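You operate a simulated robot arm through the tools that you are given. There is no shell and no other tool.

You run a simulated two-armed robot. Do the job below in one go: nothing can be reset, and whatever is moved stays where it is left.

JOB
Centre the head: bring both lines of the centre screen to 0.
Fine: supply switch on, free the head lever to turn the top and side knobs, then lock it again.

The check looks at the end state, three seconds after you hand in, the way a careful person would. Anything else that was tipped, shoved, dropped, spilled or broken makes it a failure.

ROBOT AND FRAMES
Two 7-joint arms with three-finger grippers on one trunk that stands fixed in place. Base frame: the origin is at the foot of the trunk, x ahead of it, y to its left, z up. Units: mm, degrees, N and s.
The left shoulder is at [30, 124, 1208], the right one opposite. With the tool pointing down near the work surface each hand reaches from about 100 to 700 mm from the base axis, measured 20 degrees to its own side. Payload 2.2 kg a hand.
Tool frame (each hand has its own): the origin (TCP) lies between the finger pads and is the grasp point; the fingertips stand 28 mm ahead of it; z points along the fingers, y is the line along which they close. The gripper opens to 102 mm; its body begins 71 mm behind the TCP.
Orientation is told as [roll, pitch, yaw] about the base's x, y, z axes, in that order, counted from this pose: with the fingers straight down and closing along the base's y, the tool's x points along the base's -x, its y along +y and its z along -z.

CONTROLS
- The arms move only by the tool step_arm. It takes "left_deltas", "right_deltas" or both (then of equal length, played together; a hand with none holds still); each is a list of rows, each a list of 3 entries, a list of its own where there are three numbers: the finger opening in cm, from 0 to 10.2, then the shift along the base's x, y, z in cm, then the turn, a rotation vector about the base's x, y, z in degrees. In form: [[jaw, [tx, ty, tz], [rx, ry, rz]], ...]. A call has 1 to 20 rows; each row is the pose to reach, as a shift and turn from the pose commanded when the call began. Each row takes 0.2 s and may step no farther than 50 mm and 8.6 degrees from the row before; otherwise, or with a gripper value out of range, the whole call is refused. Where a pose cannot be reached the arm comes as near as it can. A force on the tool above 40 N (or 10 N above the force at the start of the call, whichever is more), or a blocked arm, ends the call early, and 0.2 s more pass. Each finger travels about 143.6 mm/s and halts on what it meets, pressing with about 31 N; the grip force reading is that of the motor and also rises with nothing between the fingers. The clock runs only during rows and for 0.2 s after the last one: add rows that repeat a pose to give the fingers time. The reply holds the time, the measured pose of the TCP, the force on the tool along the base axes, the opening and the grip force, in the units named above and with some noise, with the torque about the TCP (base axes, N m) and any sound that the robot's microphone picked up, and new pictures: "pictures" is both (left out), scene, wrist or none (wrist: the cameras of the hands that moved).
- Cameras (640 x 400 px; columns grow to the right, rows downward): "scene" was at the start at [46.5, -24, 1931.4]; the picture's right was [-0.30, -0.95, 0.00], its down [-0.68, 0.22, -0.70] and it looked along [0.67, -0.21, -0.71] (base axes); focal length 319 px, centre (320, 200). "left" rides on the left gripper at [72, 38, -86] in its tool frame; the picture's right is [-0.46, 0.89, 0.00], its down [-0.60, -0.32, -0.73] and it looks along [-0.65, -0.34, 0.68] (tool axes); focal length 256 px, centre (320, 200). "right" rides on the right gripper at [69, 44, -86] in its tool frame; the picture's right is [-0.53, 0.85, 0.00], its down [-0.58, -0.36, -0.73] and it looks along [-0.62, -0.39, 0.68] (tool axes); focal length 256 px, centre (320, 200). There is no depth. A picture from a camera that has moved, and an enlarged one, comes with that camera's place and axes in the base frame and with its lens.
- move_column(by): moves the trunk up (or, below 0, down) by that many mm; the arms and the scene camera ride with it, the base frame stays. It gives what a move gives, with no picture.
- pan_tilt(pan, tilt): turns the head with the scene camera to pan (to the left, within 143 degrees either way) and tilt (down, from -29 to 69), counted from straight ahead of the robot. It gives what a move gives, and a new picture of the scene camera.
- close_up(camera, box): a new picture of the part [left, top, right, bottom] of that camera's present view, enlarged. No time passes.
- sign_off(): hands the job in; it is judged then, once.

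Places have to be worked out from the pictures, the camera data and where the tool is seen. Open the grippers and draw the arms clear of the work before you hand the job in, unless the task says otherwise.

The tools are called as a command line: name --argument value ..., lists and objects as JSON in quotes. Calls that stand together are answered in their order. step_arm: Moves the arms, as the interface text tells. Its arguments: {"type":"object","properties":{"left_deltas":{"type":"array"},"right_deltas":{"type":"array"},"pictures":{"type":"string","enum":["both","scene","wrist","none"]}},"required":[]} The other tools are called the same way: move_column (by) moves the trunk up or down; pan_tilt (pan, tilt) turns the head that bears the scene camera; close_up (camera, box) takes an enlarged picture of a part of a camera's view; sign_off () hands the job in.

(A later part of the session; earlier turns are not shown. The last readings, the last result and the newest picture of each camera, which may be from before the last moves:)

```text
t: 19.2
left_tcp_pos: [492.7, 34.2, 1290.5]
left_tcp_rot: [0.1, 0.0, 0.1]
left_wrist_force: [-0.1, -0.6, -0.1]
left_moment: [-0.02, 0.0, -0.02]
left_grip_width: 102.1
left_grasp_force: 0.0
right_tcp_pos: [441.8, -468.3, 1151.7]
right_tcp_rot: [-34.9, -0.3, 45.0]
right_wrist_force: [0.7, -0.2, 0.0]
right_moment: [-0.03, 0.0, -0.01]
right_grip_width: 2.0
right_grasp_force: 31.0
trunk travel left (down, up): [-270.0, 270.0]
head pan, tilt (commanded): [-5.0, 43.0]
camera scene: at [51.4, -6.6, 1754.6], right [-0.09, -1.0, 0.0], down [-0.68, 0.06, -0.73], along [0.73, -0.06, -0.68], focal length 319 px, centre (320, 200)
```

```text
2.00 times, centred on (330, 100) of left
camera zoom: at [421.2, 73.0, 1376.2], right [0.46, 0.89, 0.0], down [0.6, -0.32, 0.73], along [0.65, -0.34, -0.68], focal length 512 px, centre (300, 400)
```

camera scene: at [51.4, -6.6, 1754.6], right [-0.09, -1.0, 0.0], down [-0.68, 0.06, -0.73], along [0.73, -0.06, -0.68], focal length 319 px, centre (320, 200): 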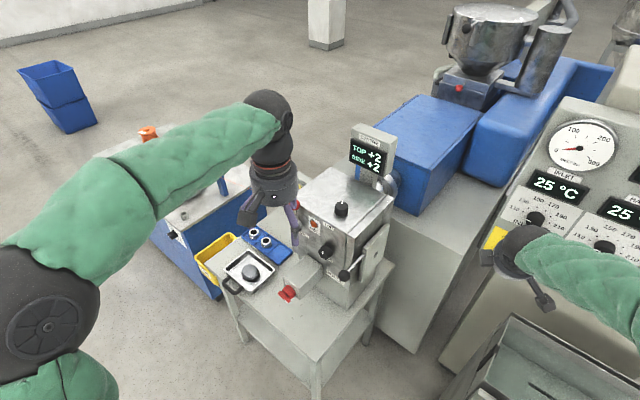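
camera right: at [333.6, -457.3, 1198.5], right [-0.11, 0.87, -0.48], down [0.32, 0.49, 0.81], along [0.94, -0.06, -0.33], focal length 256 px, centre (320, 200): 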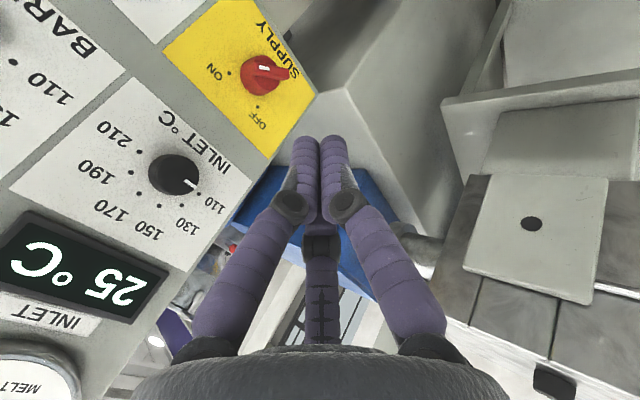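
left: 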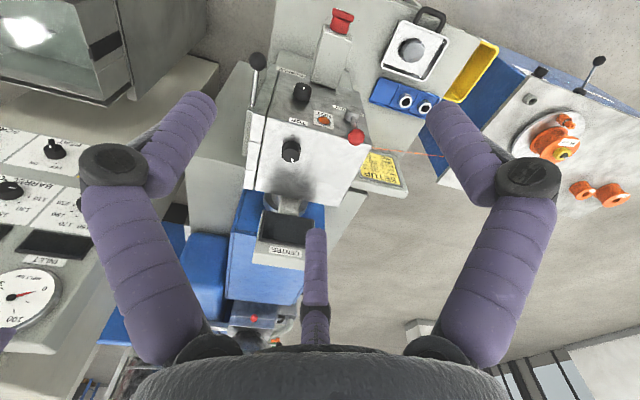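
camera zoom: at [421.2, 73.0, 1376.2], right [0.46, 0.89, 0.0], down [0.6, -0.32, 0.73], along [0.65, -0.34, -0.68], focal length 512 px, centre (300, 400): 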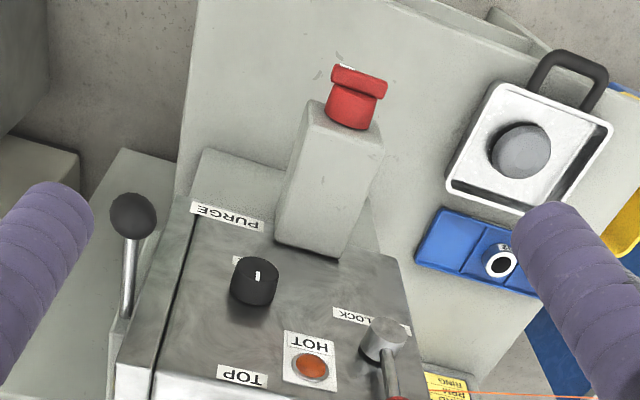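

I'll enlarge the left wrist view lower part for the lock lever's ball and the top knob.

close_up --camera "left" --box '[200, 130, 440, 280]'

close_up --camera "left" --box '[320, 140, 400, 200]'

```text
2.67 times, centred on (320, 205) of left
camera zoom: at [421.2, 73.0, 1376.2], right [0.46, 0.89, 0.0], down [0.6, -0.32, 0.73], along [0.65, -0.34, -0.68], focal length 683 px, centre (320, 187)
```

zoom: 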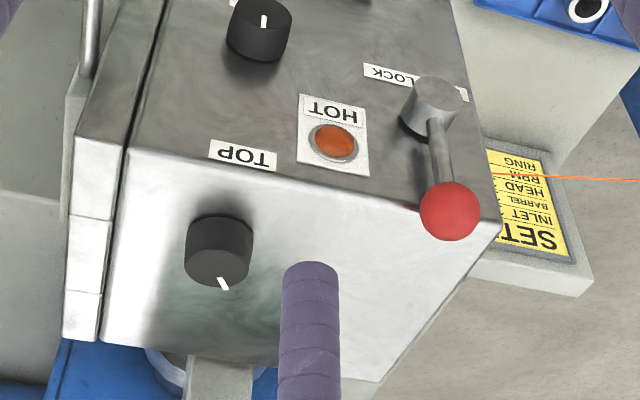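

```text
6.67 times, centred on (360, 170) of left
camera zoom: at [421.2, 73.0, 1376.2], right [0.46, 0.89, 0.0], down [0.6, -0.32, 0.73], along [0.65, -0.34, -0.68], focal length 1707 px, centre (53, 400)
```

zoom: 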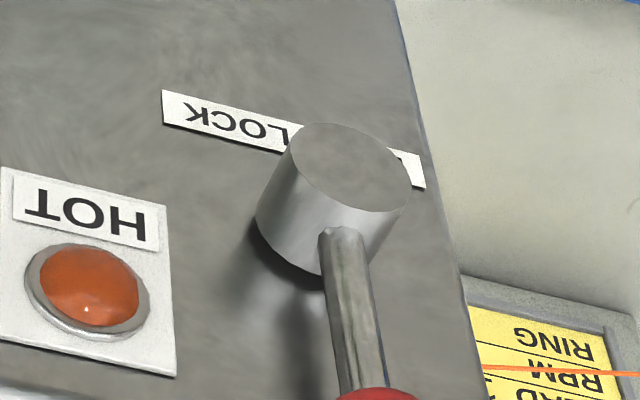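

Triangulating between the two left-wrist views: front face normal [-0.71, 0.70, 0]; SIDE knob face at [613, -66, 1023], lock hub at [691, 14, 1051] with its ball straight up at [694, 8, 1140], TOP knob's top at [664, -117, 1151]. I'll turn the left hand horizontal facing the head, well clear in front of it, with fingers closed to push the lever.

step_arm --left_deltas '[[10.2, [0.65, 0.29, -1.0], [-5.76, -5.82, 0]], [10.2, [1.3, 0.58, -2.0], [-11.5, -11.6, 0]], [10.2, [1.95, 0.87, -3.0], [-17.3, -17.5, 0]], [10.2, [2.6, 1.16, -4.0], [-23.0, -23.3, 0]], [10.2, [3.3, 1.45, -5.0], [-28.8, -29.1, 0]], [9, [3.9, 1.74, -6.0], [-34.6, -34.9, 0]], [7, [4.6, 2.0, -7.0], [-40.3, -40.7, 0]], [5, [5.2, 2.3, -8.0], [-46.1, -46.6, 0]], [3, [5.9, 2.6, -9.0], [-51.8, -52.4, 0]], [1, [6.5, 2.9, -10.0], [-57.6, -58.2, 0]], [0, [7.2, 3.2, -11.0], [-63.4, -64.0, 0]], [0, [7.2, 3.2, -11.0], [-63.4, -64.0, 0]], [0, [7.2, 3.2, -11.0], [-63.4, -64.0, 0]]]' --pictures "both"

```text
t: 22.0
left_tcp_pos: [565.3, 65.8, 1180.9]
left_tcp_rot: [-90.3, -45.3, 45.3]
left_wrist_force: [0.5, 0.5, -0.5]
left_moment: [-0.01, 0.01, 0.0]
left_grip_width: 2.1
left_grasp_force: 31.0
right_tcp_pos: [442.8, -468.2, 1151.7]
right_tcp_rot: [-34.9, -0.2, 44.9]
right_wrist_force: [0.3, -0.2, 0.3]
right_moment: [-0.02, 0.0, 0.05]
right_grip_width: 2.1
right_grasp_force: 30.8
trunk travel left (down, up): [-270.0, 270.0]
head pan, tilt (commanded): [-5.0, 43.0]
camera scene: at [52.1, -6.4, 1754.6], right [-0.09, -1.0, 0.0], down [-0.68, 0.06, -0.73], along [0.73, -0.06, -0.68], focal length 319 px, centre (320, 200)
camera left: at [488.2, 110.0, 1102.4], right [0.67, 0.68, -0.29], down [-0.38, 0.66, 0.65], along [0.63, -0.33, 0.7], focal length 256 px, centre (320, 200)
```

scene: 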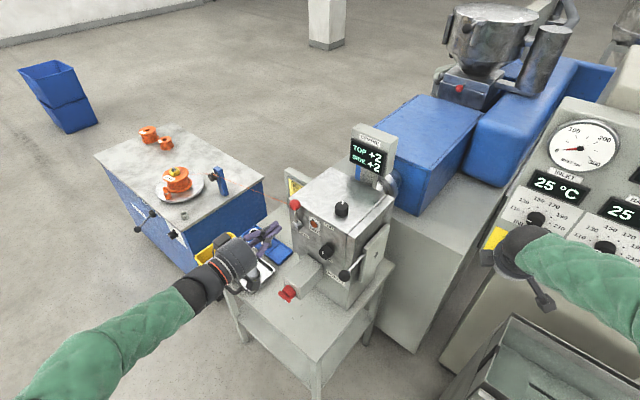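
left: 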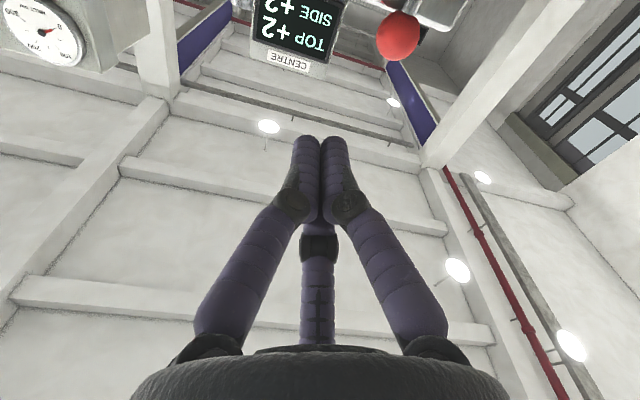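

The left hand is at [565, 66, 1181], horizontal, fist closed, and the arm is comfortable. I'll move in to the right side of the red ball (not touching yet), fingertip about 8 mm off the face plane.

step_arm --left_deltas '[[0, [2.0, -2.0, -1.4], [0, 0, 0]], [0, [4.0, -4.0, -2.8], [0, 0, 0]], [0, [6.0, -5.9, -4.1], [0, 0, 0]], [0, [8.3, -7.8, -4.1], [0, 0, 0]], [0, [8.3, -7.8, -4.1], [0, 0, 0]]]' --pictures "both"

close_up --camera "scene" --box '[220, 140, 420, 310]'

```text
t: 23.2
left_tcp_pos: [646.7, -11.6, 1138.8]
left_tcp_rot: [-90.2, -45.2, 45.4]
left_wrist_force: [-1.0, -0.2, -0.3]
left_moment: [0.01, 0.01, 0.02]
left_grip_width: 2.2
left_grasp_force: 30.7
right_tcp_pos: [441.1, -468.7, 1153.6]
right_tcp_rot: [-34.9, -0.2, 45.0]
right_wrist_force: [-0.6, 0.4, 0.7]
right_moment: [-0.01, 0.0, 0.01]
right_grip_width: 2.1
right_grasp_force: 31.2
trunk travel left (down, up): [-270.0, 270.0]
head pan, tilt (commanded): [-5.0, 43.0]
camera scene: at [50.8, -6.2, 1754.6], right [-0.09, -1.0, 0.0], down [-0.68, 0.06, -0.73], along [0.73, -0.06, -0.68], focal length 319 px, centre (320, 200)
camera left: at [569.9, 33.0, 1060.9], right [0.67, 0.68, -0.29], down [-0.38, 0.66, 0.65], along [0.63, -0.33, 0.7], focal length 256 px, centre (320, 200)
```

scene: 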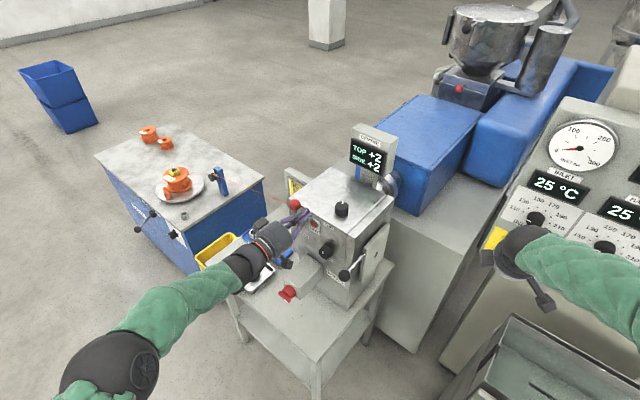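
left: 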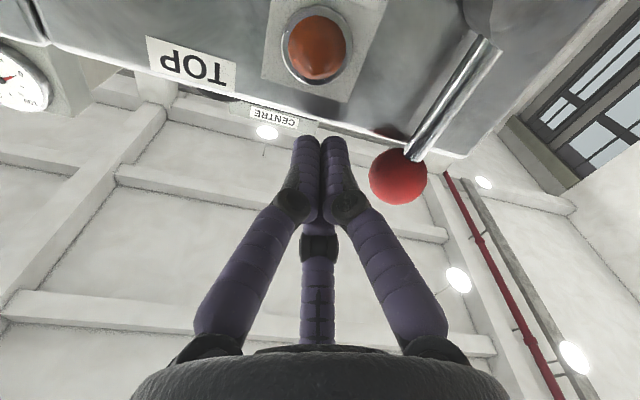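

```text
2.35 times, centred on (320, 225) of scene
camera zoom: at [50.8, -6.2, 1754.6], right [-0.09, -1.0, 0.0], down [-0.68, 0.06, -0.73], along [0.73, -0.06, -0.68], focal length 750 px, centre (320, 141)
```

zoom: 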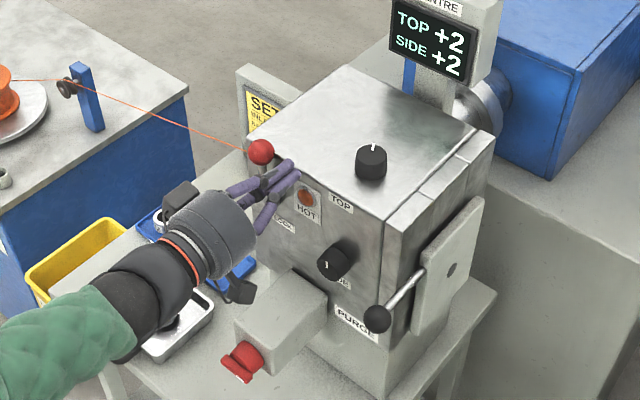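

The wrist view matches my ball position exactly. I'll push the ball leftward gently by about 12 mm past contact and see whether it yields.

step_arm --left_deltas '[[0, [0.7, 0.71, 0], [0, 0, 0]], [0, [1.34, 1.35, 0.1], [0, 0, 0]], [0, [1.7, 1.7, 0.2], [0, 0, 0]], [0, [2.1, 2.1, 0.3], [0, 0, 0]], [0, [2.1, 2.1, 0.3], [0, 0, 0]]]' --pictures "both"

```text
t: 24.4
left_tcp_pos: [668.7, 10.2, 1142.3]
left_tcp_rot: [-90.2, -45.3, 45.4]
left_wrist_force: [0.3, 0.5, 0.6]
left_moment: [0.02, 0.02, 0.01]
left_grip_width: 2.2
left_grasp_force: 30.8
right_tcp_pos: [441.4, -468.6, 1152.1]
right_tcp_rot: [-35.0, -0.2, 45.0]
right_wrist_force: [0.5, -0.5, -0.4]
right_moment: [-0.01, -0.01, 0.02]
right_grip_width: 2.2
right_grasp_force: 31.4
trunk travel left (down, up): [-270.0, 270.0]
head pan, tilt (commanded): [-5.0, 43.0]
camera scene: at [51.6, -6.5, 1754.6], right [-0.09, -1.0, 0.0], down [-0.68, 0.06, -0.73], along [0.73, -0.06, -0.68], focal length 319 px, centre (320, 200)
camera left: at [591.0, 53.7, 1064.3], right [0.67, 0.68, -0.29], down [-0.38, 0.66, 0.65], along [0.63, -0.33, 0.7], focal length 256 px, centre (320, 200)
```

scene: 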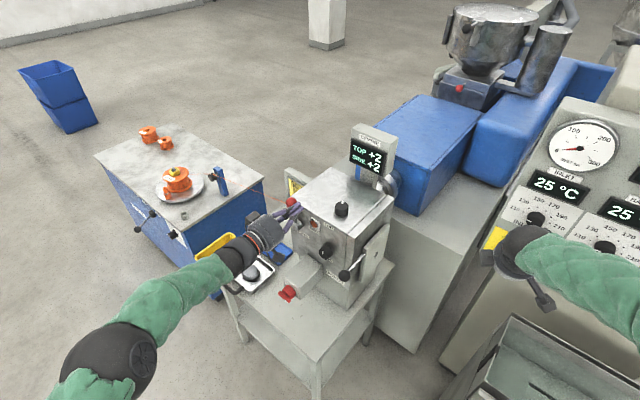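
left: 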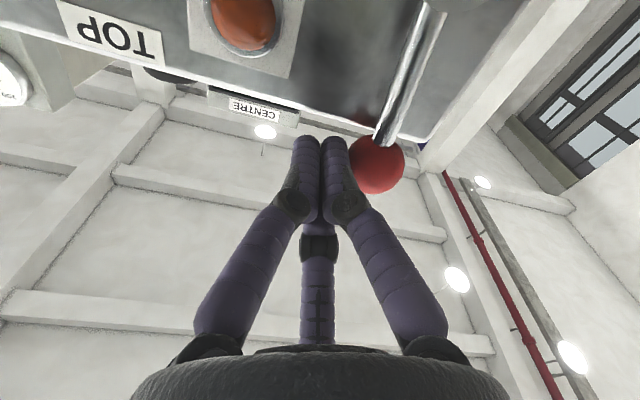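

The ball has moved left with no resistance. I'll continue along its arc to about 50° and check.

step_arm --left_deltas '[[0, [0.7, 0.72, 0.2], [0, 0, 0]], [0, [1.42, 1.44, 0.3], [0, 0, 0]], [0, [2.0, 2.02, 0.22], [0, 0, 0]], [0, [2.58, 2.6, 0.13], [0, 0, 0]], [0, [3.13, 3.16, -0.1], [0, 0, 0]], [0, [3.69, 3.73, -0.32], [0, 0, 0]], [0, [4.2, 4.25, -0.68], [0, 0, 0]], [0, [4.73, 4.78, -1.04], [0, 0, 0]], [0, [4.73, 4.78, -1.04], [0, 0, 0]]]' --pictures "both"

close_up --camera "scene" --box '[220, 110, 420, 280]'

```text
t: 26.4
left_tcp_pos: [715.0, 58.8, 1129.8]
left_tcp_rot: [-90.1, -45.3, 45.4]
left_wrist_force: [0.6, 0.1, -0.8]
left_moment: [0.0, 0.01, 0.02]
left_grip_width: 2.1
left_grasp_force: 31.1
right_tcp_pos: [442.0, -470.0, 1152.1]
right_tcp_rot: [-35.0, -0.2, 45.1]
right_wrist_force: [0.2, -1.3, -0.1]
right_moment: [0.02, -0.03, -0.03]
right_grip_width: 1.9
right_grasp_force: 31.2
trunk travel left (down, up): [-270.0, 270.0]
head pan, tilt (commanded): [-5.0, 43.0]
camera scene: at [51.4, -6.6, 1754.6], right [-0.09, -1.0, 0.0], down [-0.68, 0.06, -0.73], along [0.73, -0.06, -0.68], focal length 319 px, centre (320, 200)
camera left: at [638.8, 102.5, 1052.6], right [0.67, 0.68, -0.29], down [-0.38, 0.66, 0.65], along [0.63, -0.33, 0.7], focal length 256 px, centre (320, 200)
```

scene: 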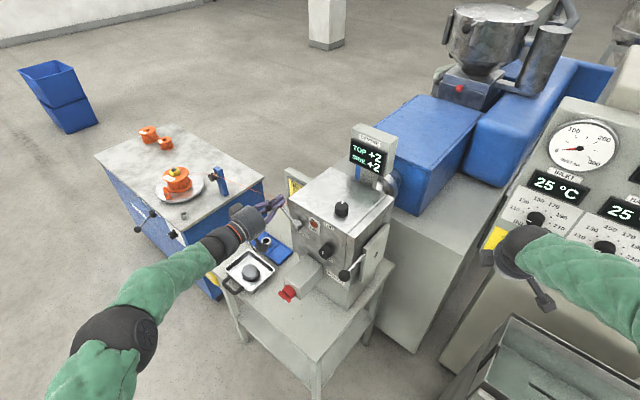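
left: 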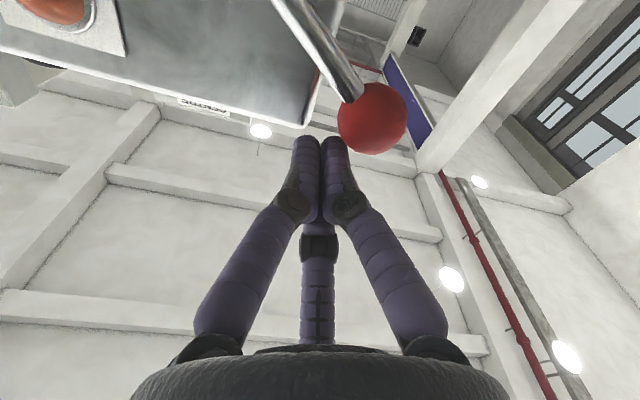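

```text
2.35 times, centred on (320, 195) of scene
camera zoom: at [51.4, -6.6, 1754.6], right [-0.09, -1.0, 0.0], down [-0.68, 0.06, -0.73], along [0.73, -0.06, -0.68], focal length 750 px, centre (320, 212)
```

zoom: 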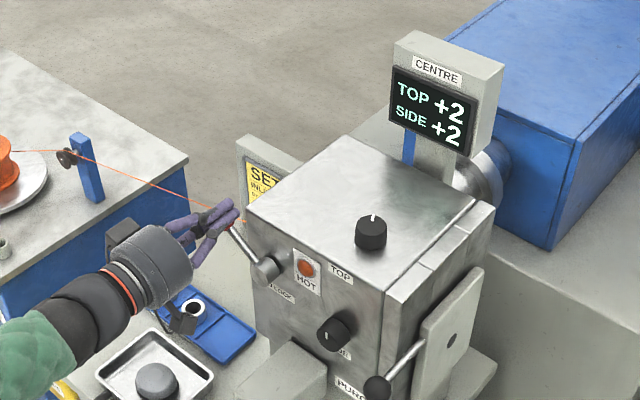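

The lever follows to about 50° with no resistance. I'll continue the arc to about 70° and look at the force.

step_arm --left_deltas '[[0, [0.47, 0.48, -0.35], [0, 0, 0]], [0, [0.94, 0.95, -0.75], [0, 0, 0]], [0, [1.35, 1.37, -1.32], [0, 0, 0]], [0, [1.74, 1.76, -1.93], [0, 0, 0]], [0, [1.74, 1.76, -1.93], [0, 0, 0]]]' --pictures "wrist"

```text
t: 27.6
left_tcp_pos: [733.2, 74.4, 1112.3]
left_tcp_rot: [-90.1, -45.3, 45.5]
left_wrist_force: [0.4, 0.3, 0.3]
left_moment: [-0.01, -0.03, 0.04]
left_grip_width: 2.3
left_grasp_force: 31.0
right_tcp_pos: [441.1, -468.9, 1151.4]
right_tcp_rot: [-34.9, -0.2, 45.0]
right_wrist_force: [0.3, 0.2, 1.1]
right_moment: [0.0, -0.02, 0.03]
right_grip_width: 1.9
right_grasp_force: 30.6
trunk travel left (down, up): [-270.0, 270.0]
head pan, tilt (commanded): [-5.0, 43.0]
camera left: at [656.1, 119.1, 1034.2], right [0.67, 0.68, -0.29], down [-0.38, 0.66, 0.65], along [0.63, -0.33, 0.7], focal length 256 px, centre (320, 200)
```

left: 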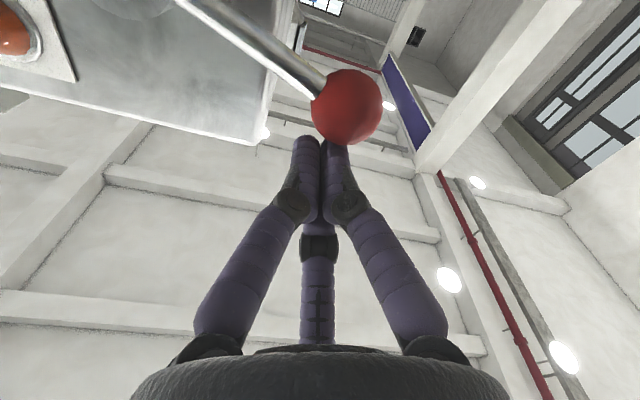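

Still no resistance at about 70°. I'll continue to 90° (lever horizontal), watching for a stop.

step_arm --left_deltas '[[0, [0.36, 0.36, -0.75], [0, 0, 0]], [0, [0.71, 0.72, -1.53], [0, 0, 0]], [0, [0.95, 0.97, -2.25], [0, 0, 0]], [0, [1.15, 1.16, -3.0], [0, 0, 0]], [0, [1.15, 1.16, -3.0], [0, 0, 0]]]' --pictures "both"

close_up --camera "scene" --box '[220, 110, 420, 280]'

```text
t: 28.8
left_tcp_pos: [745.1, 83.4, 1081.8]
left_tcp_rot: [-90.1, -45.3, 45.4]
left_wrist_force: [-0.2, 0.0, 0.1]
left_moment: [-0.01, 0.01, -0.01]
left_grip_width: 2.2
left_grasp_force: 30.8
right_tcp_pos: [441.3, -468.4, 1150.4]
right_tcp_rot: [-34.9, -0.2, 45.0]
right_wrist_force: [0.1, 0.4, -0.4]
right_moment: [-0.02, 0.01, 0.01]
right_grip_width: 2.2
right_grasp_force: 31.3
trunk travel left (down, up): [-270.0, 270.0]
head pan, tilt (commanded): [-5.0, 43.0]
camera scene: at [51.5, -6.5, 1754.6], right [-0.09, -1.0, 0.0], down [-0.68, 0.06, -0.73], along [0.73, -0.06, -0.68], focal length 319 px, centre (320, 200)
camera left: at [667.7, 128.8, 1003.5], right [0.67, 0.68, -0.29], down [-0.38, 0.66, 0.65], along [0.63, -0.33, 0.7], focal length 256 px, centre (320, 200)
```

scene: 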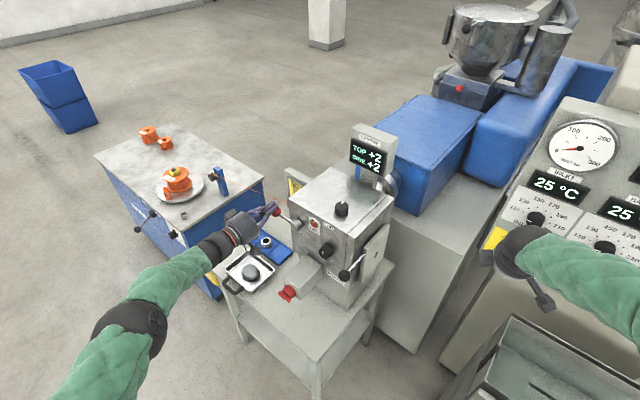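
left: 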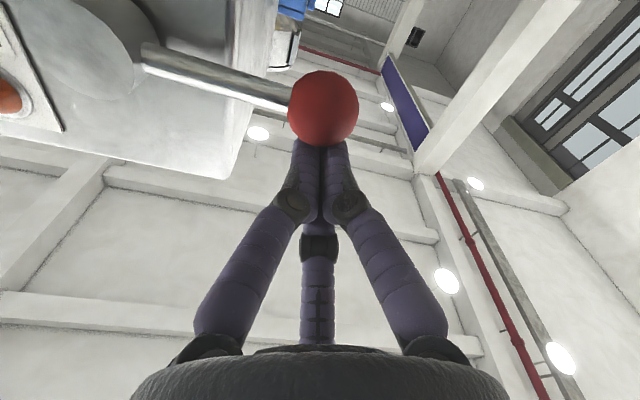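

```text
2.35 times, centred on (320, 195) of scene
camera zoom: at [51.5, -6.5, 1754.6], right [-0.09, -1.0, 0.0], down [-0.68, 0.06, -0.73], along [0.73, -0.06, -0.68], focal length 750 px, centre (320, 212)
```

zoom: 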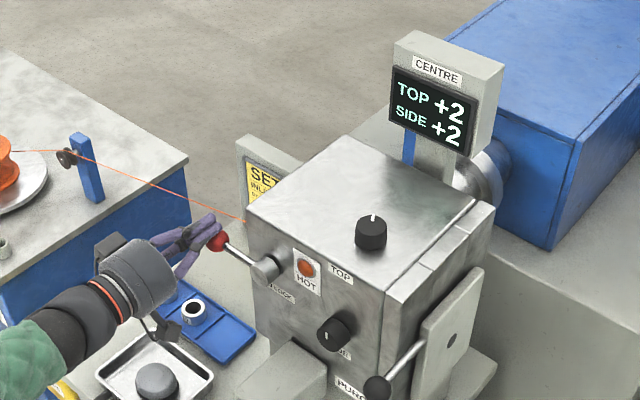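

The lever is now lying left at about 90°, with no stop felt and nothing else touched; the screen still reads +2/+2. I'll withdraw from the lever and line the left hand up in front of the SIDE knob with fingers opened.

step_arm --left_deltas '[[0, [-2.6, 2.6, 0], [0, 0, 0]], [0, [-5.2, 5.1, 0], [0, 0, 0]], [0, [-7.8, 7.7, 0], [0, 0, 0]], [2, [-10.7, 5.0, -1.2], [0, 0, 0]], [4, [-13.6, 2.2, -2.4], [0, 0, 0]], [6, [-16.4, -0.5, -3.5], [0, 0, 0]], [7, [-19.3, -3.3, -4.7], [0, 0, 0]], [7, [-22.2, -6.0, -5.9], [0, 0, 0]], [7, [-22.2, -6.0, -5.9], [0, 0, 0]]]' --pictures "both"

close_up --camera "scene" --box '[220, 110, 420, 280]'

```text
t: 30.8
left_tcp_pos: [524.7, 28.1, 1023.9]
left_tcp_rot: [-90.2, -45.3, 45.4]
left_wrist_force: [-0.4, -0.1, -0.1]
left_moment: [0.02, -0.01, -0.03]
left_grip_width: 70.0
left_grasp_force: 0.0
right_tcp_pos: [442.3, -467.8, 1151.9]
right_tcp_rot: [-34.9, -0.2, 45.0]
right_wrist_force: [0.2, -0.2, 0.2]
right_moment: [-0.03, -0.01, 0.01]
right_grip_width: 2.1
right_grasp_force: 30.6
trunk travel left (down, up): [-270.0, 270.0]
head pan, tilt (commanded): [-5.0, 43.0]
camera scene: at [51.7, -6.1, 1754.6], right [-0.09, -1.0, 0.0], down [-0.68, 0.06, -0.73], along [0.73, -0.06, -0.68], focal length 319 px, centre (320, 200)
camera left: at [445.5, 73.0, 945.6], right [0.67, 0.68, -0.29], down [-0.38, 0.66, 0.65], along [0.63, -0.33, 0.7], focal length 256 px, centre (320, 200)
```

scene: 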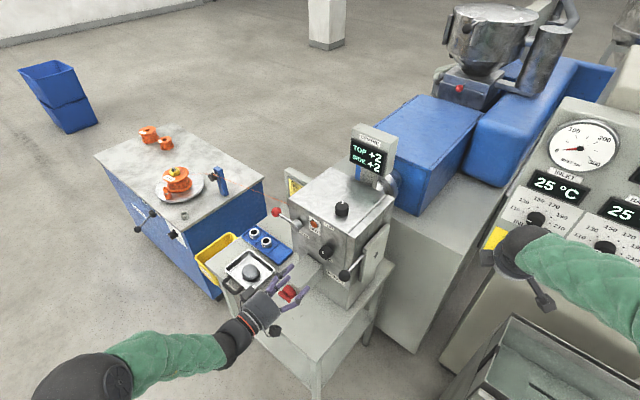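
left: 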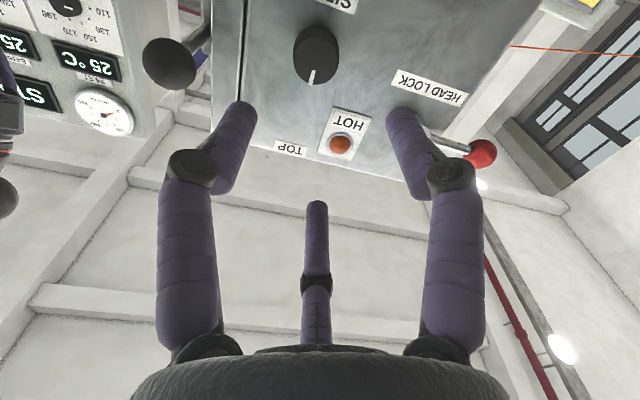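

```text
2.35 times, centred on (320, 195) of scene
camera zoom: at [51.7, -6.1, 1754.6], right [-0.09, -1.0, 0.0], down [-0.68, 0.06, -0.73], along [0.73, -0.06, -0.68], focal length 750 px, centre (320, 212)
```

zoom: 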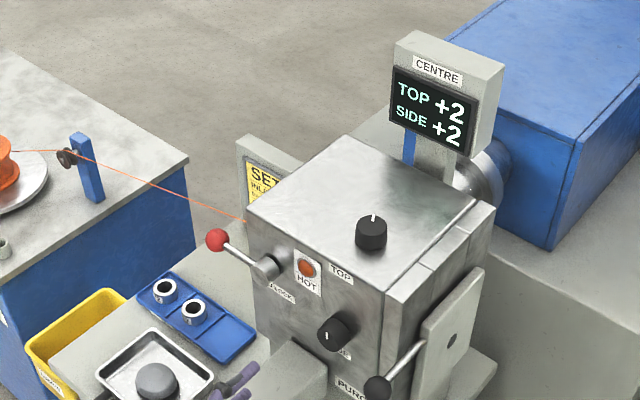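

The label reads HEAD LOCK and the lever lies left. I'll enlarge the SIDE knob in the left wrist view to refine its centre before gripping.

close_up --camera "left" --box '[240, 0, 400, 100]'

close_up --camera "scene" --box '[290, 180, 390, 260]'

```text
4.00 times, centred on (320, 50) of left
camera zoom: at [445.5, 73.0, 945.6], right [0.67, 0.68, -0.29], down [-0.38, 0.66, 0.65], along [0.63, -0.33, 0.7], focal length 1024 px, centre (320, 800)
```

zoom: 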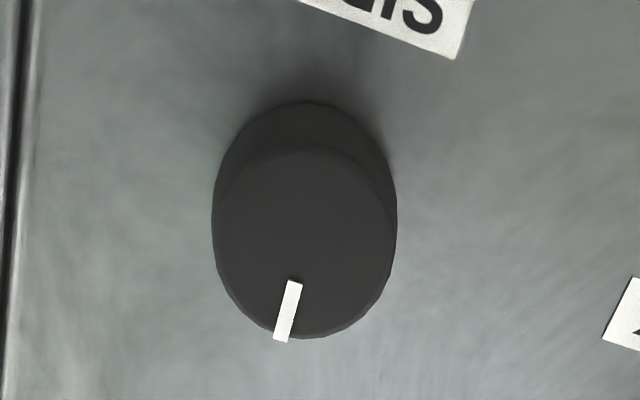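

```text
5.00 times, centred on (340, 220) of scene
camera zoom: at [51.7, -6.1, 1754.6], right [-0.09, -1.0, 0.0], down [-0.68, 0.06, -0.73], along [0.73, -0.06, -0.68], focal length 1595 px, centre (220, 100)
```

zoom: 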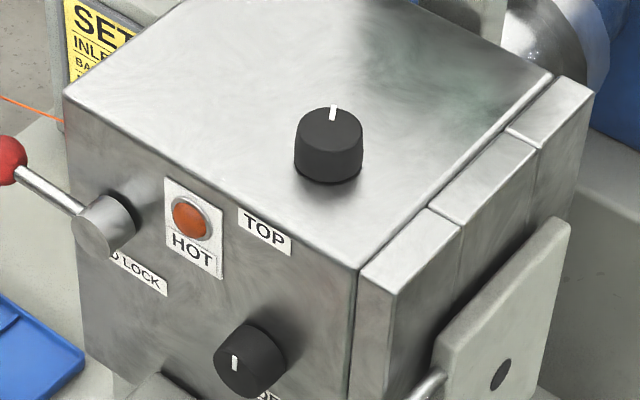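

Refined SIDE knob: face centre about [616, -70, 1018], radius ~18 mm, height ~23 mm. I'll advance the open gripper along its axis until the fingertips are ~6 mm off the face plate, not closing yet.

step_arm --left_deltas '[[7, [-0.37, -0.38, -0.54], [0, 0, 0]], [7, [2.4, -3.2, -0.54], [0, 0, 0]], [7, [4.6, -5.4, -0.54], [0, 0, 0]], [7, [6.5, -7.2, -0.54], [0, 0, 0]], [7, [7.8, -8.5, -0.54], [0, 0, 0]], [7, [7.8, -8.5, -0.54], [0, 0, 0]]]' --pictures "both"

close_up --camera "scene" --box '[270, 160, 430, 290]'

```text
t: 32.2
left_tcp_pos: [600.3, -59.1, 1015.3]
left_tcp_rot: [-90.1, -45.3, 45.4]
left_wrist_force: [-0.8, -0.4, -0.7]
left_moment: [-0.03, 0.03, 0.01]
left_grip_width: 69.9
left_grasp_force: 0.1
right_tcp_pos: [441.3, -468.1, 1153.4]
right_tcp_rot: [-34.8, -0.1, 45.0]
right_wrist_force: [-0.2, -0.2, 0.2]
right_moment: [-0.05, -0.02, -0.02]
right_grip_width: 2.2
right_grasp_force: 31.1
trunk travel left (down, up): [-270.0, 270.0]
head pan, tilt (commanded): [-5.0, 43.0]
camera scene: at [51.4, -6.3, 1754.6], right [-0.09, -1.0, 0.0], down [-0.68, 0.06, -0.73], along [0.73, -0.06, -0.68], focal length 319 px, centre (320, 200)
camera left: at [522.1, -14.8, 937.4], right [0.67, 0.68, -0.29], down [-0.38, 0.66, 0.65], along [0.63, -0.33, 0.7], focal length 256 px, centre (320, 200)
```

scene: 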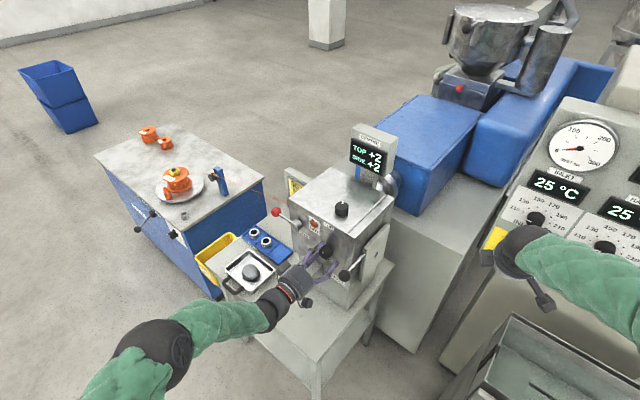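
left: 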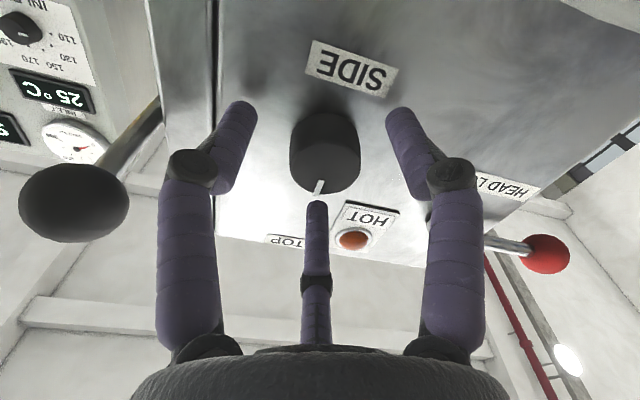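

```text
3.08 times, centred on (350, 225) of scene
camera zoom: at [51.4, -6.3, 1754.6], right [-0.09, -1.0, 0.0], down [-0.68, 0.06, -0.73], along [0.73, -0.06, -0.68], focal length 981 px, centre (228, 123)
```

zoom: 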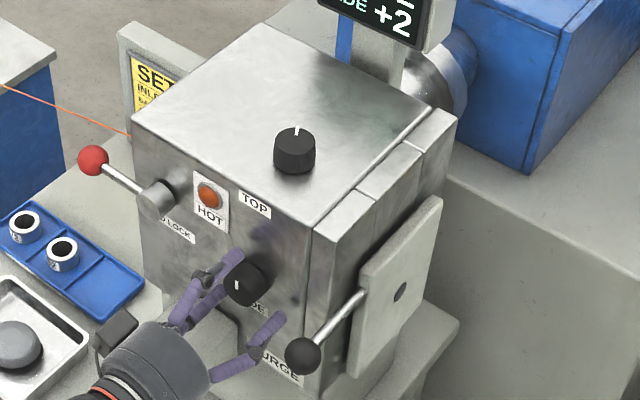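

The knob is centred between the three fingertips. I'll close on it and hold.

step_arm --left_deltas '[[5, [0, 0, 0], [0, 0, 0]], [3, [0, 0, 0], [0, 0, 0]], [0, [0, 0, 0], [0, 0, 0]], [0, [0, 0, 0], [0, 0, 0]]]' --pictures "both"

close_up --camera "scene" --box '[270, 110, 430, 290]'

```text
t: 33.2
left_tcp_pos: [599.7, -57.4, 1015.3]
left_tcp_rot: [-90.3, -45.1, 45.4]
left_wrist_force: [4.3, 6.0, -0.1]
left_moment: [-0.01, 0.0, 0.42]
left_grip_width: 37.4
left_grasp_force: 45.0
right_tcp_pos: [442.6, -468.6, 1152.9]
right_tcp_rot: [-34.9, -0.3, 45.0]
right_wrist_force: [-1.1, 1.0, -0.2]
right_moment: [0.02, 0.0, 0.04]
right_grip_width: 1.9
right_grasp_force: 30.9
trunk travel left (down, up): [-270.0, 270.0]
head pan, tilt (commanded): [-5.0, 43.0]
camera scene: at [52.3, -5.5, 1754.6], right [-0.09, -1.0, 0.0], down [-0.68, 0.06, -0.73], along [0.73, -0.06, -0.68], focal length 319 px, centre (320, 200)
camera left: at [523.0, -13.6, 937.4], right [0.67, 0.68, -0.29], down [-0.38, 0.66, 0.65], along [0.64, -0.33, 0.7], focal length 256 px, centre (320, 200)
```

scene: 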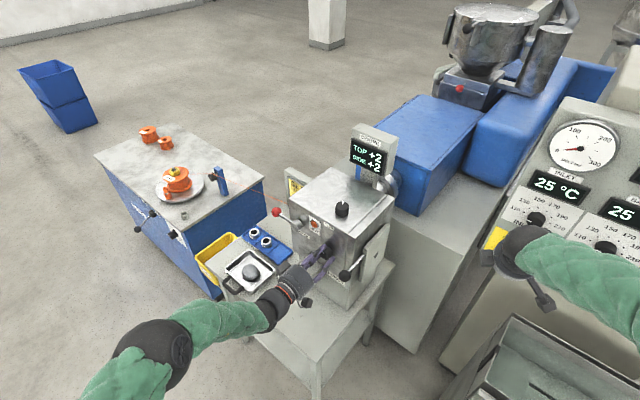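
left: 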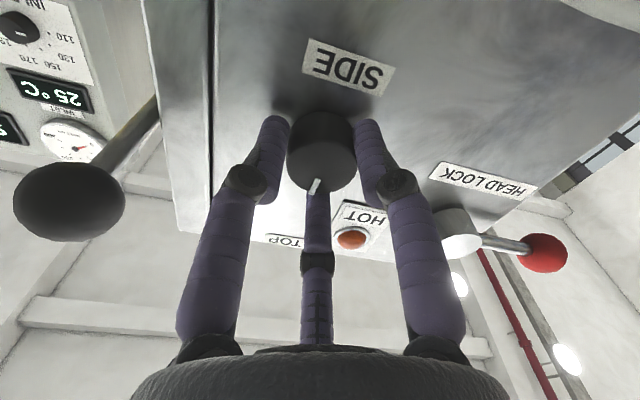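

```text
2.22 times, centred on (350, 200) of scene
camera zoom: at [52.3, -5.5, 1754.6], right [-0.09, -1.0, 0.0], down [-0.68, 0.06, -0.73], along [0.73, -0.06, -0.68], focal length 709 px, centre (253, 200)
```

zoom: 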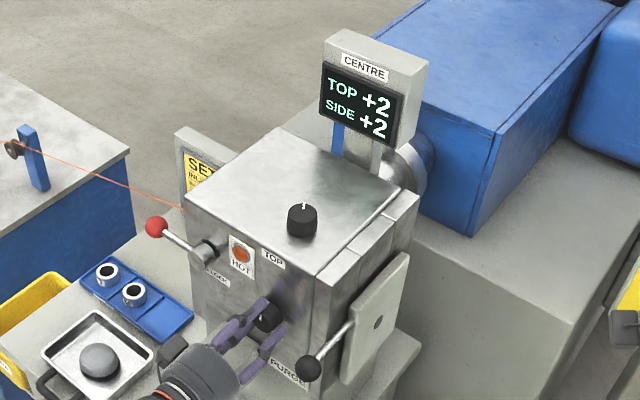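

The gripper holds the knob (37 mm) with small side load. I'll rotate about the knob axis by +15° (clockwise from the front) and read the screen.

step_arm --left_deltas '[[0, [0, 0, 0], [2.67, -2.64, 0]], [0, [0, 0, 0], [5.33, -5.28, 0]], [0, [0, 0, 0], [8.0, -7.92, 0]], [0, [0, 0, 0], [10.67, -10.56, 0]], [0, [0, 0, 0], [10.67, -10.56, 0]]]' --pictures "both"

close_up --camera "scene" --box '[320, 110, 420, 190]'

```text
t: 34.4
left_tcp_pos: [600.2, -57.3, 1015.7]
left_tcp_rot: [-90.0, -60.1, 45.2]
left_wrist_force: [2.1, 11.5, -6.5]
left_moment: [-0.01, 0.02, 0.45]
left_grip_width: 36.5
left_grasp_force: 44.9
right_tcp_pos: [442.0, -468.2, 1152.2]
right_tcp_rot: [-35.0, -0.2, 45.0]
right_wrist_force: [0.1, 0.2, 1.2]
right_moment: [-0.01, -0.01, -0.03]
right_grip_width: 1.9
right_grasp_force: 30.8
trunk travel left (down, up): [-270.0, 270.0]
head pan, tilt (commanded): [-5.0, 43.0]
camera scene: at [52.4, -4.6, 1754.5], right [-0.09, -1.0, 0.0], down [-0.68, 0.06, -0.73], along [0.73, -0.06, -0.68], focal length 319 px, centre (320, 200)
camera left: at [538.2, 2.1, 934.4], right [0.7, 0.71, -0.04], down [-0.5, 0.53, 0.68], along [0.5, -0.46, 0.73], focal length 256 px, centre (320, 200)
```

scene: 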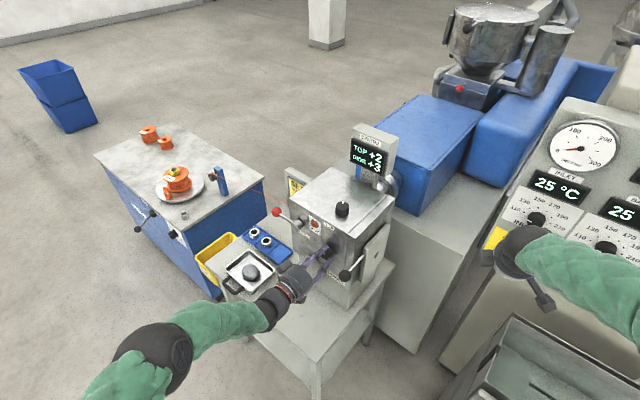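
left: 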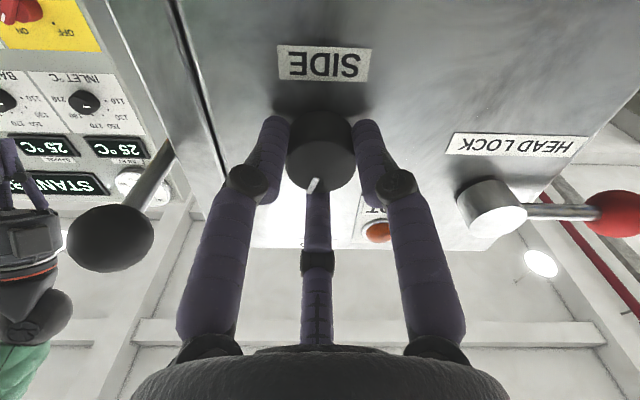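

```text
5.00 times, centred on (370, 150) of scene
camera zoom: at [52.4, -4.6, 1754.5], right [-0.09, -1.0, 0.0], down [-0.68, 0.06, -0.73], along [0.73, -0.06, -0.68], focal length 1595 px, centre (70, 450)
```

zoom: 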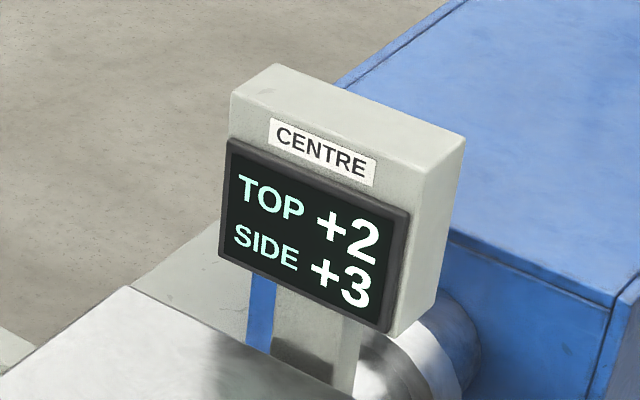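

Clockwise raised SIDE to +3 (about 15° per unit), so the head is freed and I need to go the other way. I'll rotate back counter-clockwise 30° and read again.

step_arm --left_deltas '[[0, [0, 0, 0], [-5.33, 5.28, 0]], [0, [0, 0, 0], [-10.67, 10.56, 0]], [0, [0, 0, 0], [-16.0, 15.84, 0]], [0, [0, 0, 0], [-21.33, 21.12, 0]], [0, [0, 0, 0], [-21.33, 21.12, 0]]]' --pictures "none"

close_up --camera "scene" --box '[260, 110, 420, 290]'

```text
t: 35.6
left_tcp_pos: [600.9, -56.3, 1015.6]
left_tcp_rot: [-89.9, -30.1, 45.2]
left_wrist_force: [-2.8, 16.6, -10.5]
left_moment: [0.31, 0.35, 0.1]
left_grip_width: 36.3
left_grasp_force: 44.5
right_tcp_pos: [441.3, -467.3, 1152.4]
right_tcp_rot: [-35.0, -0.2, 45.0]
right_wrist_force: [0.0, -0.2, -0.6]
right_moment: [0.01, 0.01, -0.01]
right_grip_width: 2.4
right_grasp_force: 31.3
trunk travel left (down, up): [-270.0, 270.0]
head pan, tilt (commanded): [-5.0, 43.0]
```

```text
2.22 times, centred on (340, 200) of scene
camera zoom: at [52.3, -4.0, 1754.5], right [-0.09, -1.0, 0.0], down [-0.68, 0.06, -0.73], along [0.73, -0.06, -0.68], focal length 709 px, centre (276, 200)
```

zoom: 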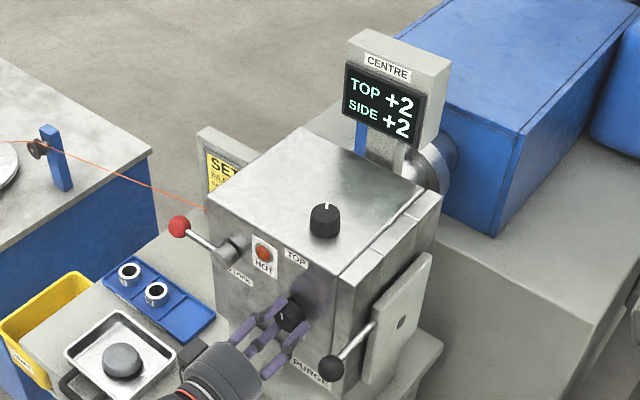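

SIDE is back to +2 at −15° from the start, so it is roughly 25–30° per unit. I'll keep turning counter-clockwise another 30°, easing the hand 1 mm left/down to relieve side load.

step_arm --left_deltas '[[0, [0.05, 0.05, -0.1], [-5.33, 5.28, 0]], [0, [0.07, 0.07, -0.1], [-10.67, 10.56, 0]], [0, [0.07, 0.07, -0.1], [-16.0, 15.84, 0]], [0, [0.07, 0.07, -0.1], [-21.33, 21.12, 0]], [0, [0.07, 0.07, -0.1], [-21.33, 21.12, 0]]]' --pictures "wrist"

close_up --camera "scene" --box '[260, 110, 420, 290]'

```text
t: 36.8
left_tcp_pos: [601.5, -56.5, 1015.9]
left_tcp_rot: [-90.1, -0.1, 45.3]
left_wrist_force: [-9.9, 14.3, -5.6]
left_moment: [0.15, 0.15, -0.05]
left_grip_width: 36.5
left_grasp_force: 45.3
right_tcp_pos: [441.0, -467.6, 1153.2]
right_tcp_rot: [-35.1, -0.2, 45.0]
right_wrist_force: [0.3, -0.1, -0.3]
right_moment: [-0.01, 0.01, -0.02]
right_grip_width: 2.1
right_grasp_force: 31.1
trunk travel left (down, up): [-270.0, 270.0]
head pan, tilt (commanded): [-5.0, 43.0]
camera left: at [489.8, -47.0, 977.7], right [0.33, 0.33, -0.88], down [-0.1, 0.94, 0.32], along [0.94, -0.02, 0.34], focal length 256 px, centre (320, 200)
```

left: 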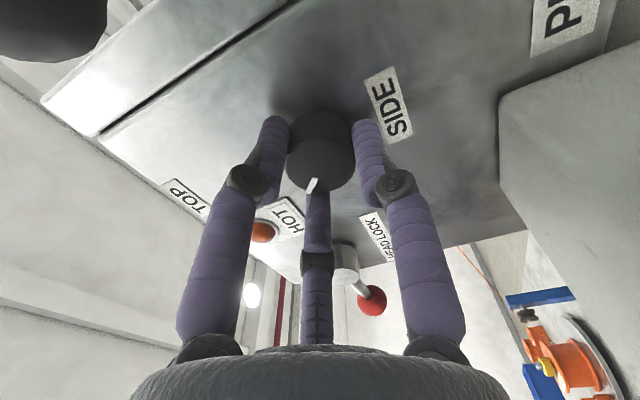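

```text
2.22 times, centred on (340, 200) of scene
camera zoom: at [50.7, -4.4, 1754.6], right [-0.09, -1.0, 0.0], down [-0.68, 0.06, -0.73], along [0.73, -0.06, -0.68], focal length 709 px, centre (276, 200)
```

zoom: 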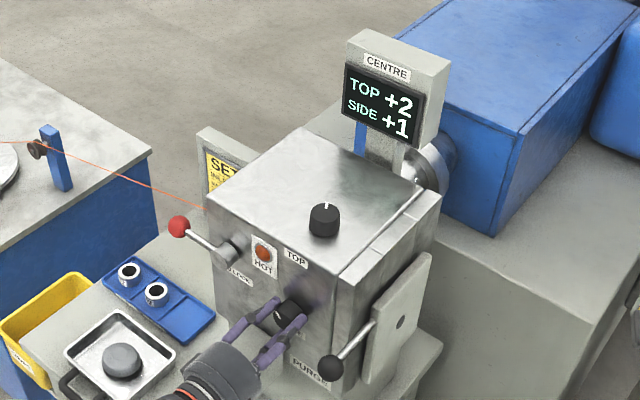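

SIDE now +1 at −45°; the knob follows without slipping. I'll turn 12° further and read, to find where it changes to 0.

step_arm --left_deltas '[[0, [0, 0, 0], [-4.27, 4.22, 0]], [0, [0, 0, 0], [-8.53, 8.45, 0]], [0, [0, 0, 0], [-8.53, 8.45, 0]]]' --pictures "none"

close_up --camera "scene" --box '[260, 110, 420, 290]'

```text
t: 37.6
left_tcp_pos: [600.8, -57.7, 1016.4]
left_tcp_rot: [-90.1, 11.9, 45.3]
left_wrist_force: [-11.6, 13.8, -7.5]
left_moment: [0.33, 0.35, 0.07]
left_grip_width: 36.3
left_grasp_force: 44.7
right_tcp_pos: [439.9, -468.0, 1151.8]
right_tcp_rot: [-35.0, -0.1, 45.1]
right_wrist_force: [-0.1, 0.0, 0.4]
right_moment: [-0.04, 0.01, 0.01]
right_grip_width: 1.9
right_grasp_force: 31.0
trunk travel left (down, up): [-270.0, 270.0]
head pan, tilt (commanded): [-5.0, 43.0]
```

```text
2.22 times, centred on (340, 200) of scene
camera zoom: at [50.6, -4.5, 1754.6], right [-0.09, -1.0, 0.0], down [-0.68, 0.06, -0.73], along [0.73, -0.06, -0.68], focal length 709 px, centre (276, 200)
```

zoom: 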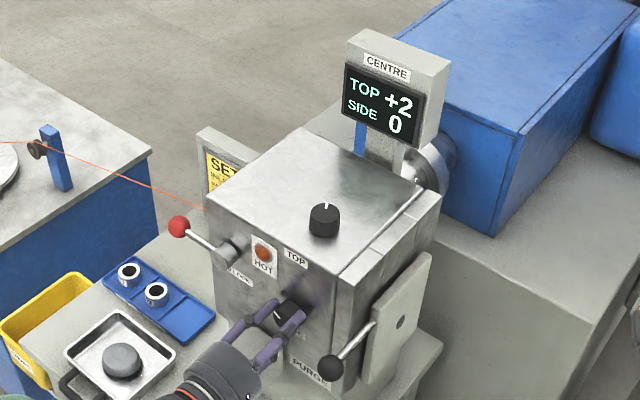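

SIDE reads 0 at −57°. I'll turn 8° further toward the middle of the zero band and confirm it still reads 0.

step_arm --left_deltas '[[0, [0, 0, 0], [-2.84, 2.82, 0]], [0, [0, 0, 0], [-5.69, 5.63, 0]], [0, [0, 0, 0], [-5.69, 5.63, 0]]]' --pictures "none"

close_up --camera "scene" --box '[260, 110, 420, 290]'

```text
t: 38.4
left_tcp_pos: [601.6, -56.6, 1015.1]
left_tcp_rot: [-90.0, 19.9, 45.3]
left_wrist_force: [-16.8, 16.8, -12.2]
left_moment: [0.24, 0.22, -0.12]
left_grip_width: 36.4
left_grasp_force: 44.8
right_tcp_pos: [441.4, -467.9, 1153.3]
right_tcp_rot: [-35.0, -0.3, 45.0]
right_wrist_force: [-0.3, 0.0, -0.6]
right_moment: [-0.01, -0.01, -0.01]
right_grip_width: 2.1
right_grasp_force: 31.4
trunk travel left (down, up): [-270.0, 270.0]
head pan, tilt (commanded): [-5.0, 43.0]
```

```text
2.22 times, centred on (340, 200) of scene
camera zoom: at [50.3, -4.0, 1754.6], right [-0.09, -1.0, 0.0], down [-0.68, 0.06, -0.73], along [0.73, -0.06, -0.68], focal length 709 px, centre (276, 200)
```

zoom: 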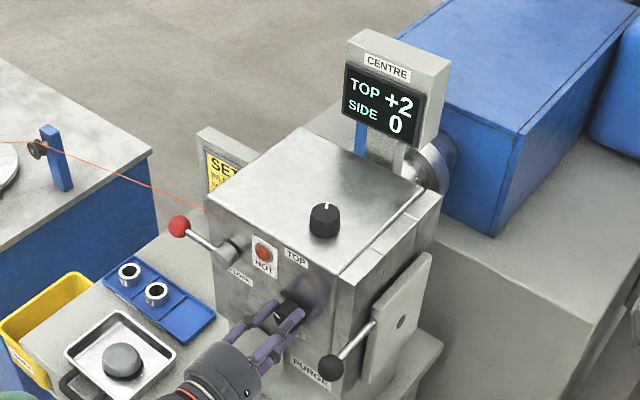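

SIDE still reads 0 at −65°, comfortably in the band. I'll release the knob and back straight out along its axis.

step_arm --left_deltas '[[5, [0, 0, 0], [0, 0, 0]], [7, [0, 0, 0], [0, 0, 0]], [7, [0, 0, 0], [0, 0, 0]], [7, [-1.4, 1.4, 0], [0, 0, 0]], [7, [-4.0, 4.0, 0], [0, 0, 0]], [7, [-7.0, 7.0, 0], [0, 0, 0]], [7, [-10.0, 10.0, 0], [0, 0, 0]], [7, [-10.0, 10.0, 0], [0, 0, 0]]]' --pictures "both"

close_up --camera "scene" --box '[260, 110, 420, 290]'

```text
t: 40.2
left_tcp_pos: [502.7, 41.0, 1015.6]
left_tcp_rot: [-90.0, 19.8, 45.2]
left_wrist_force: [0.6, 1.0, 0.3]
left_moment: [0.03, -0.02, -0.03]
left_grip_width: 70.3
left_grasp_force: 0.1
right_tcp_pos: [442.1, -468.6, 1151.5]
right_tcp_rot: [-34.9, -0.1, 45.0]
right_wrist_force: [-0.4, -0.2, 0.8]
right_moment: [-0.01, -0.01, -0.01]
right_grip_width: 2.1
right_grasp_force: 30.8
trunk travel left (down, up): [-270.0, 270.0]
head pan, tilt (commanded): [-5.0, 43.0]
camera scene: at [52.3, -7.1, 1754.6], right [-0.09, -1.0, 0.0], down [-0.68, 0.06, -0.73], along [0.73, -0.06, -0.68], focal length 319 px, centre (320, 200)
camera left: at [384.7, 45.5, 1003.4], right [0.1, 0.1, -0.99], down [-0.05, 0.99, 0.09], along [0.99, 0.04, 0.1], focal length 256 px, centre (320, 200)
```

scene: 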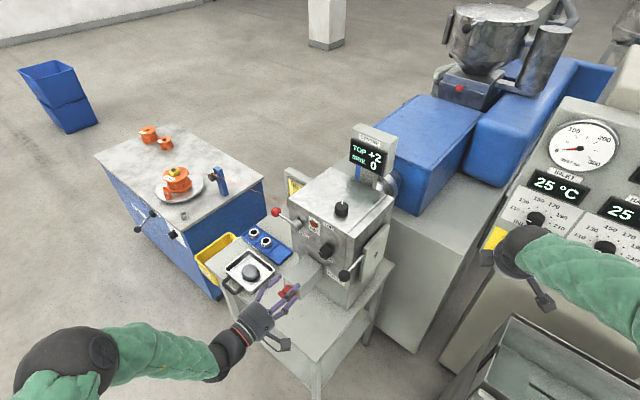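
left: 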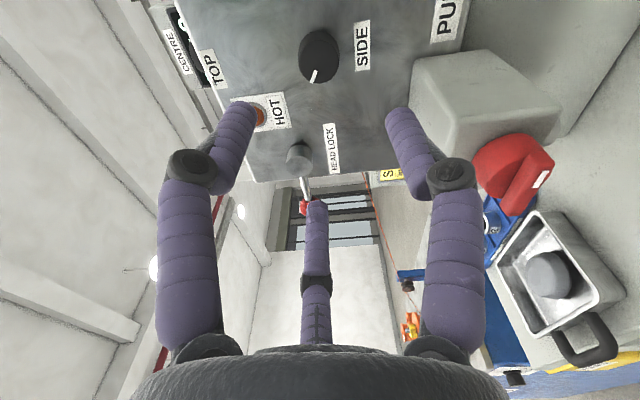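

```text
2.22 times, centred on (340, 200) of scene
camera zoom: at [52.3, -7.1, 1754.6], right [-0.09, -1.0, 0.0], down [-0.68, 0.06, -0.73], along [0.73, -0.06, -0.68], focal length 709 px, centre (276, 200)
```

zoom: 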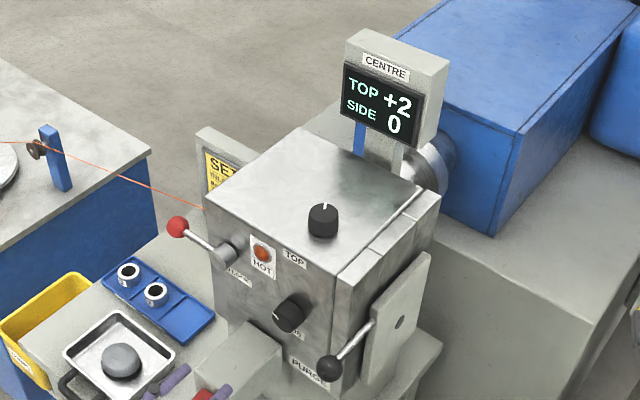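

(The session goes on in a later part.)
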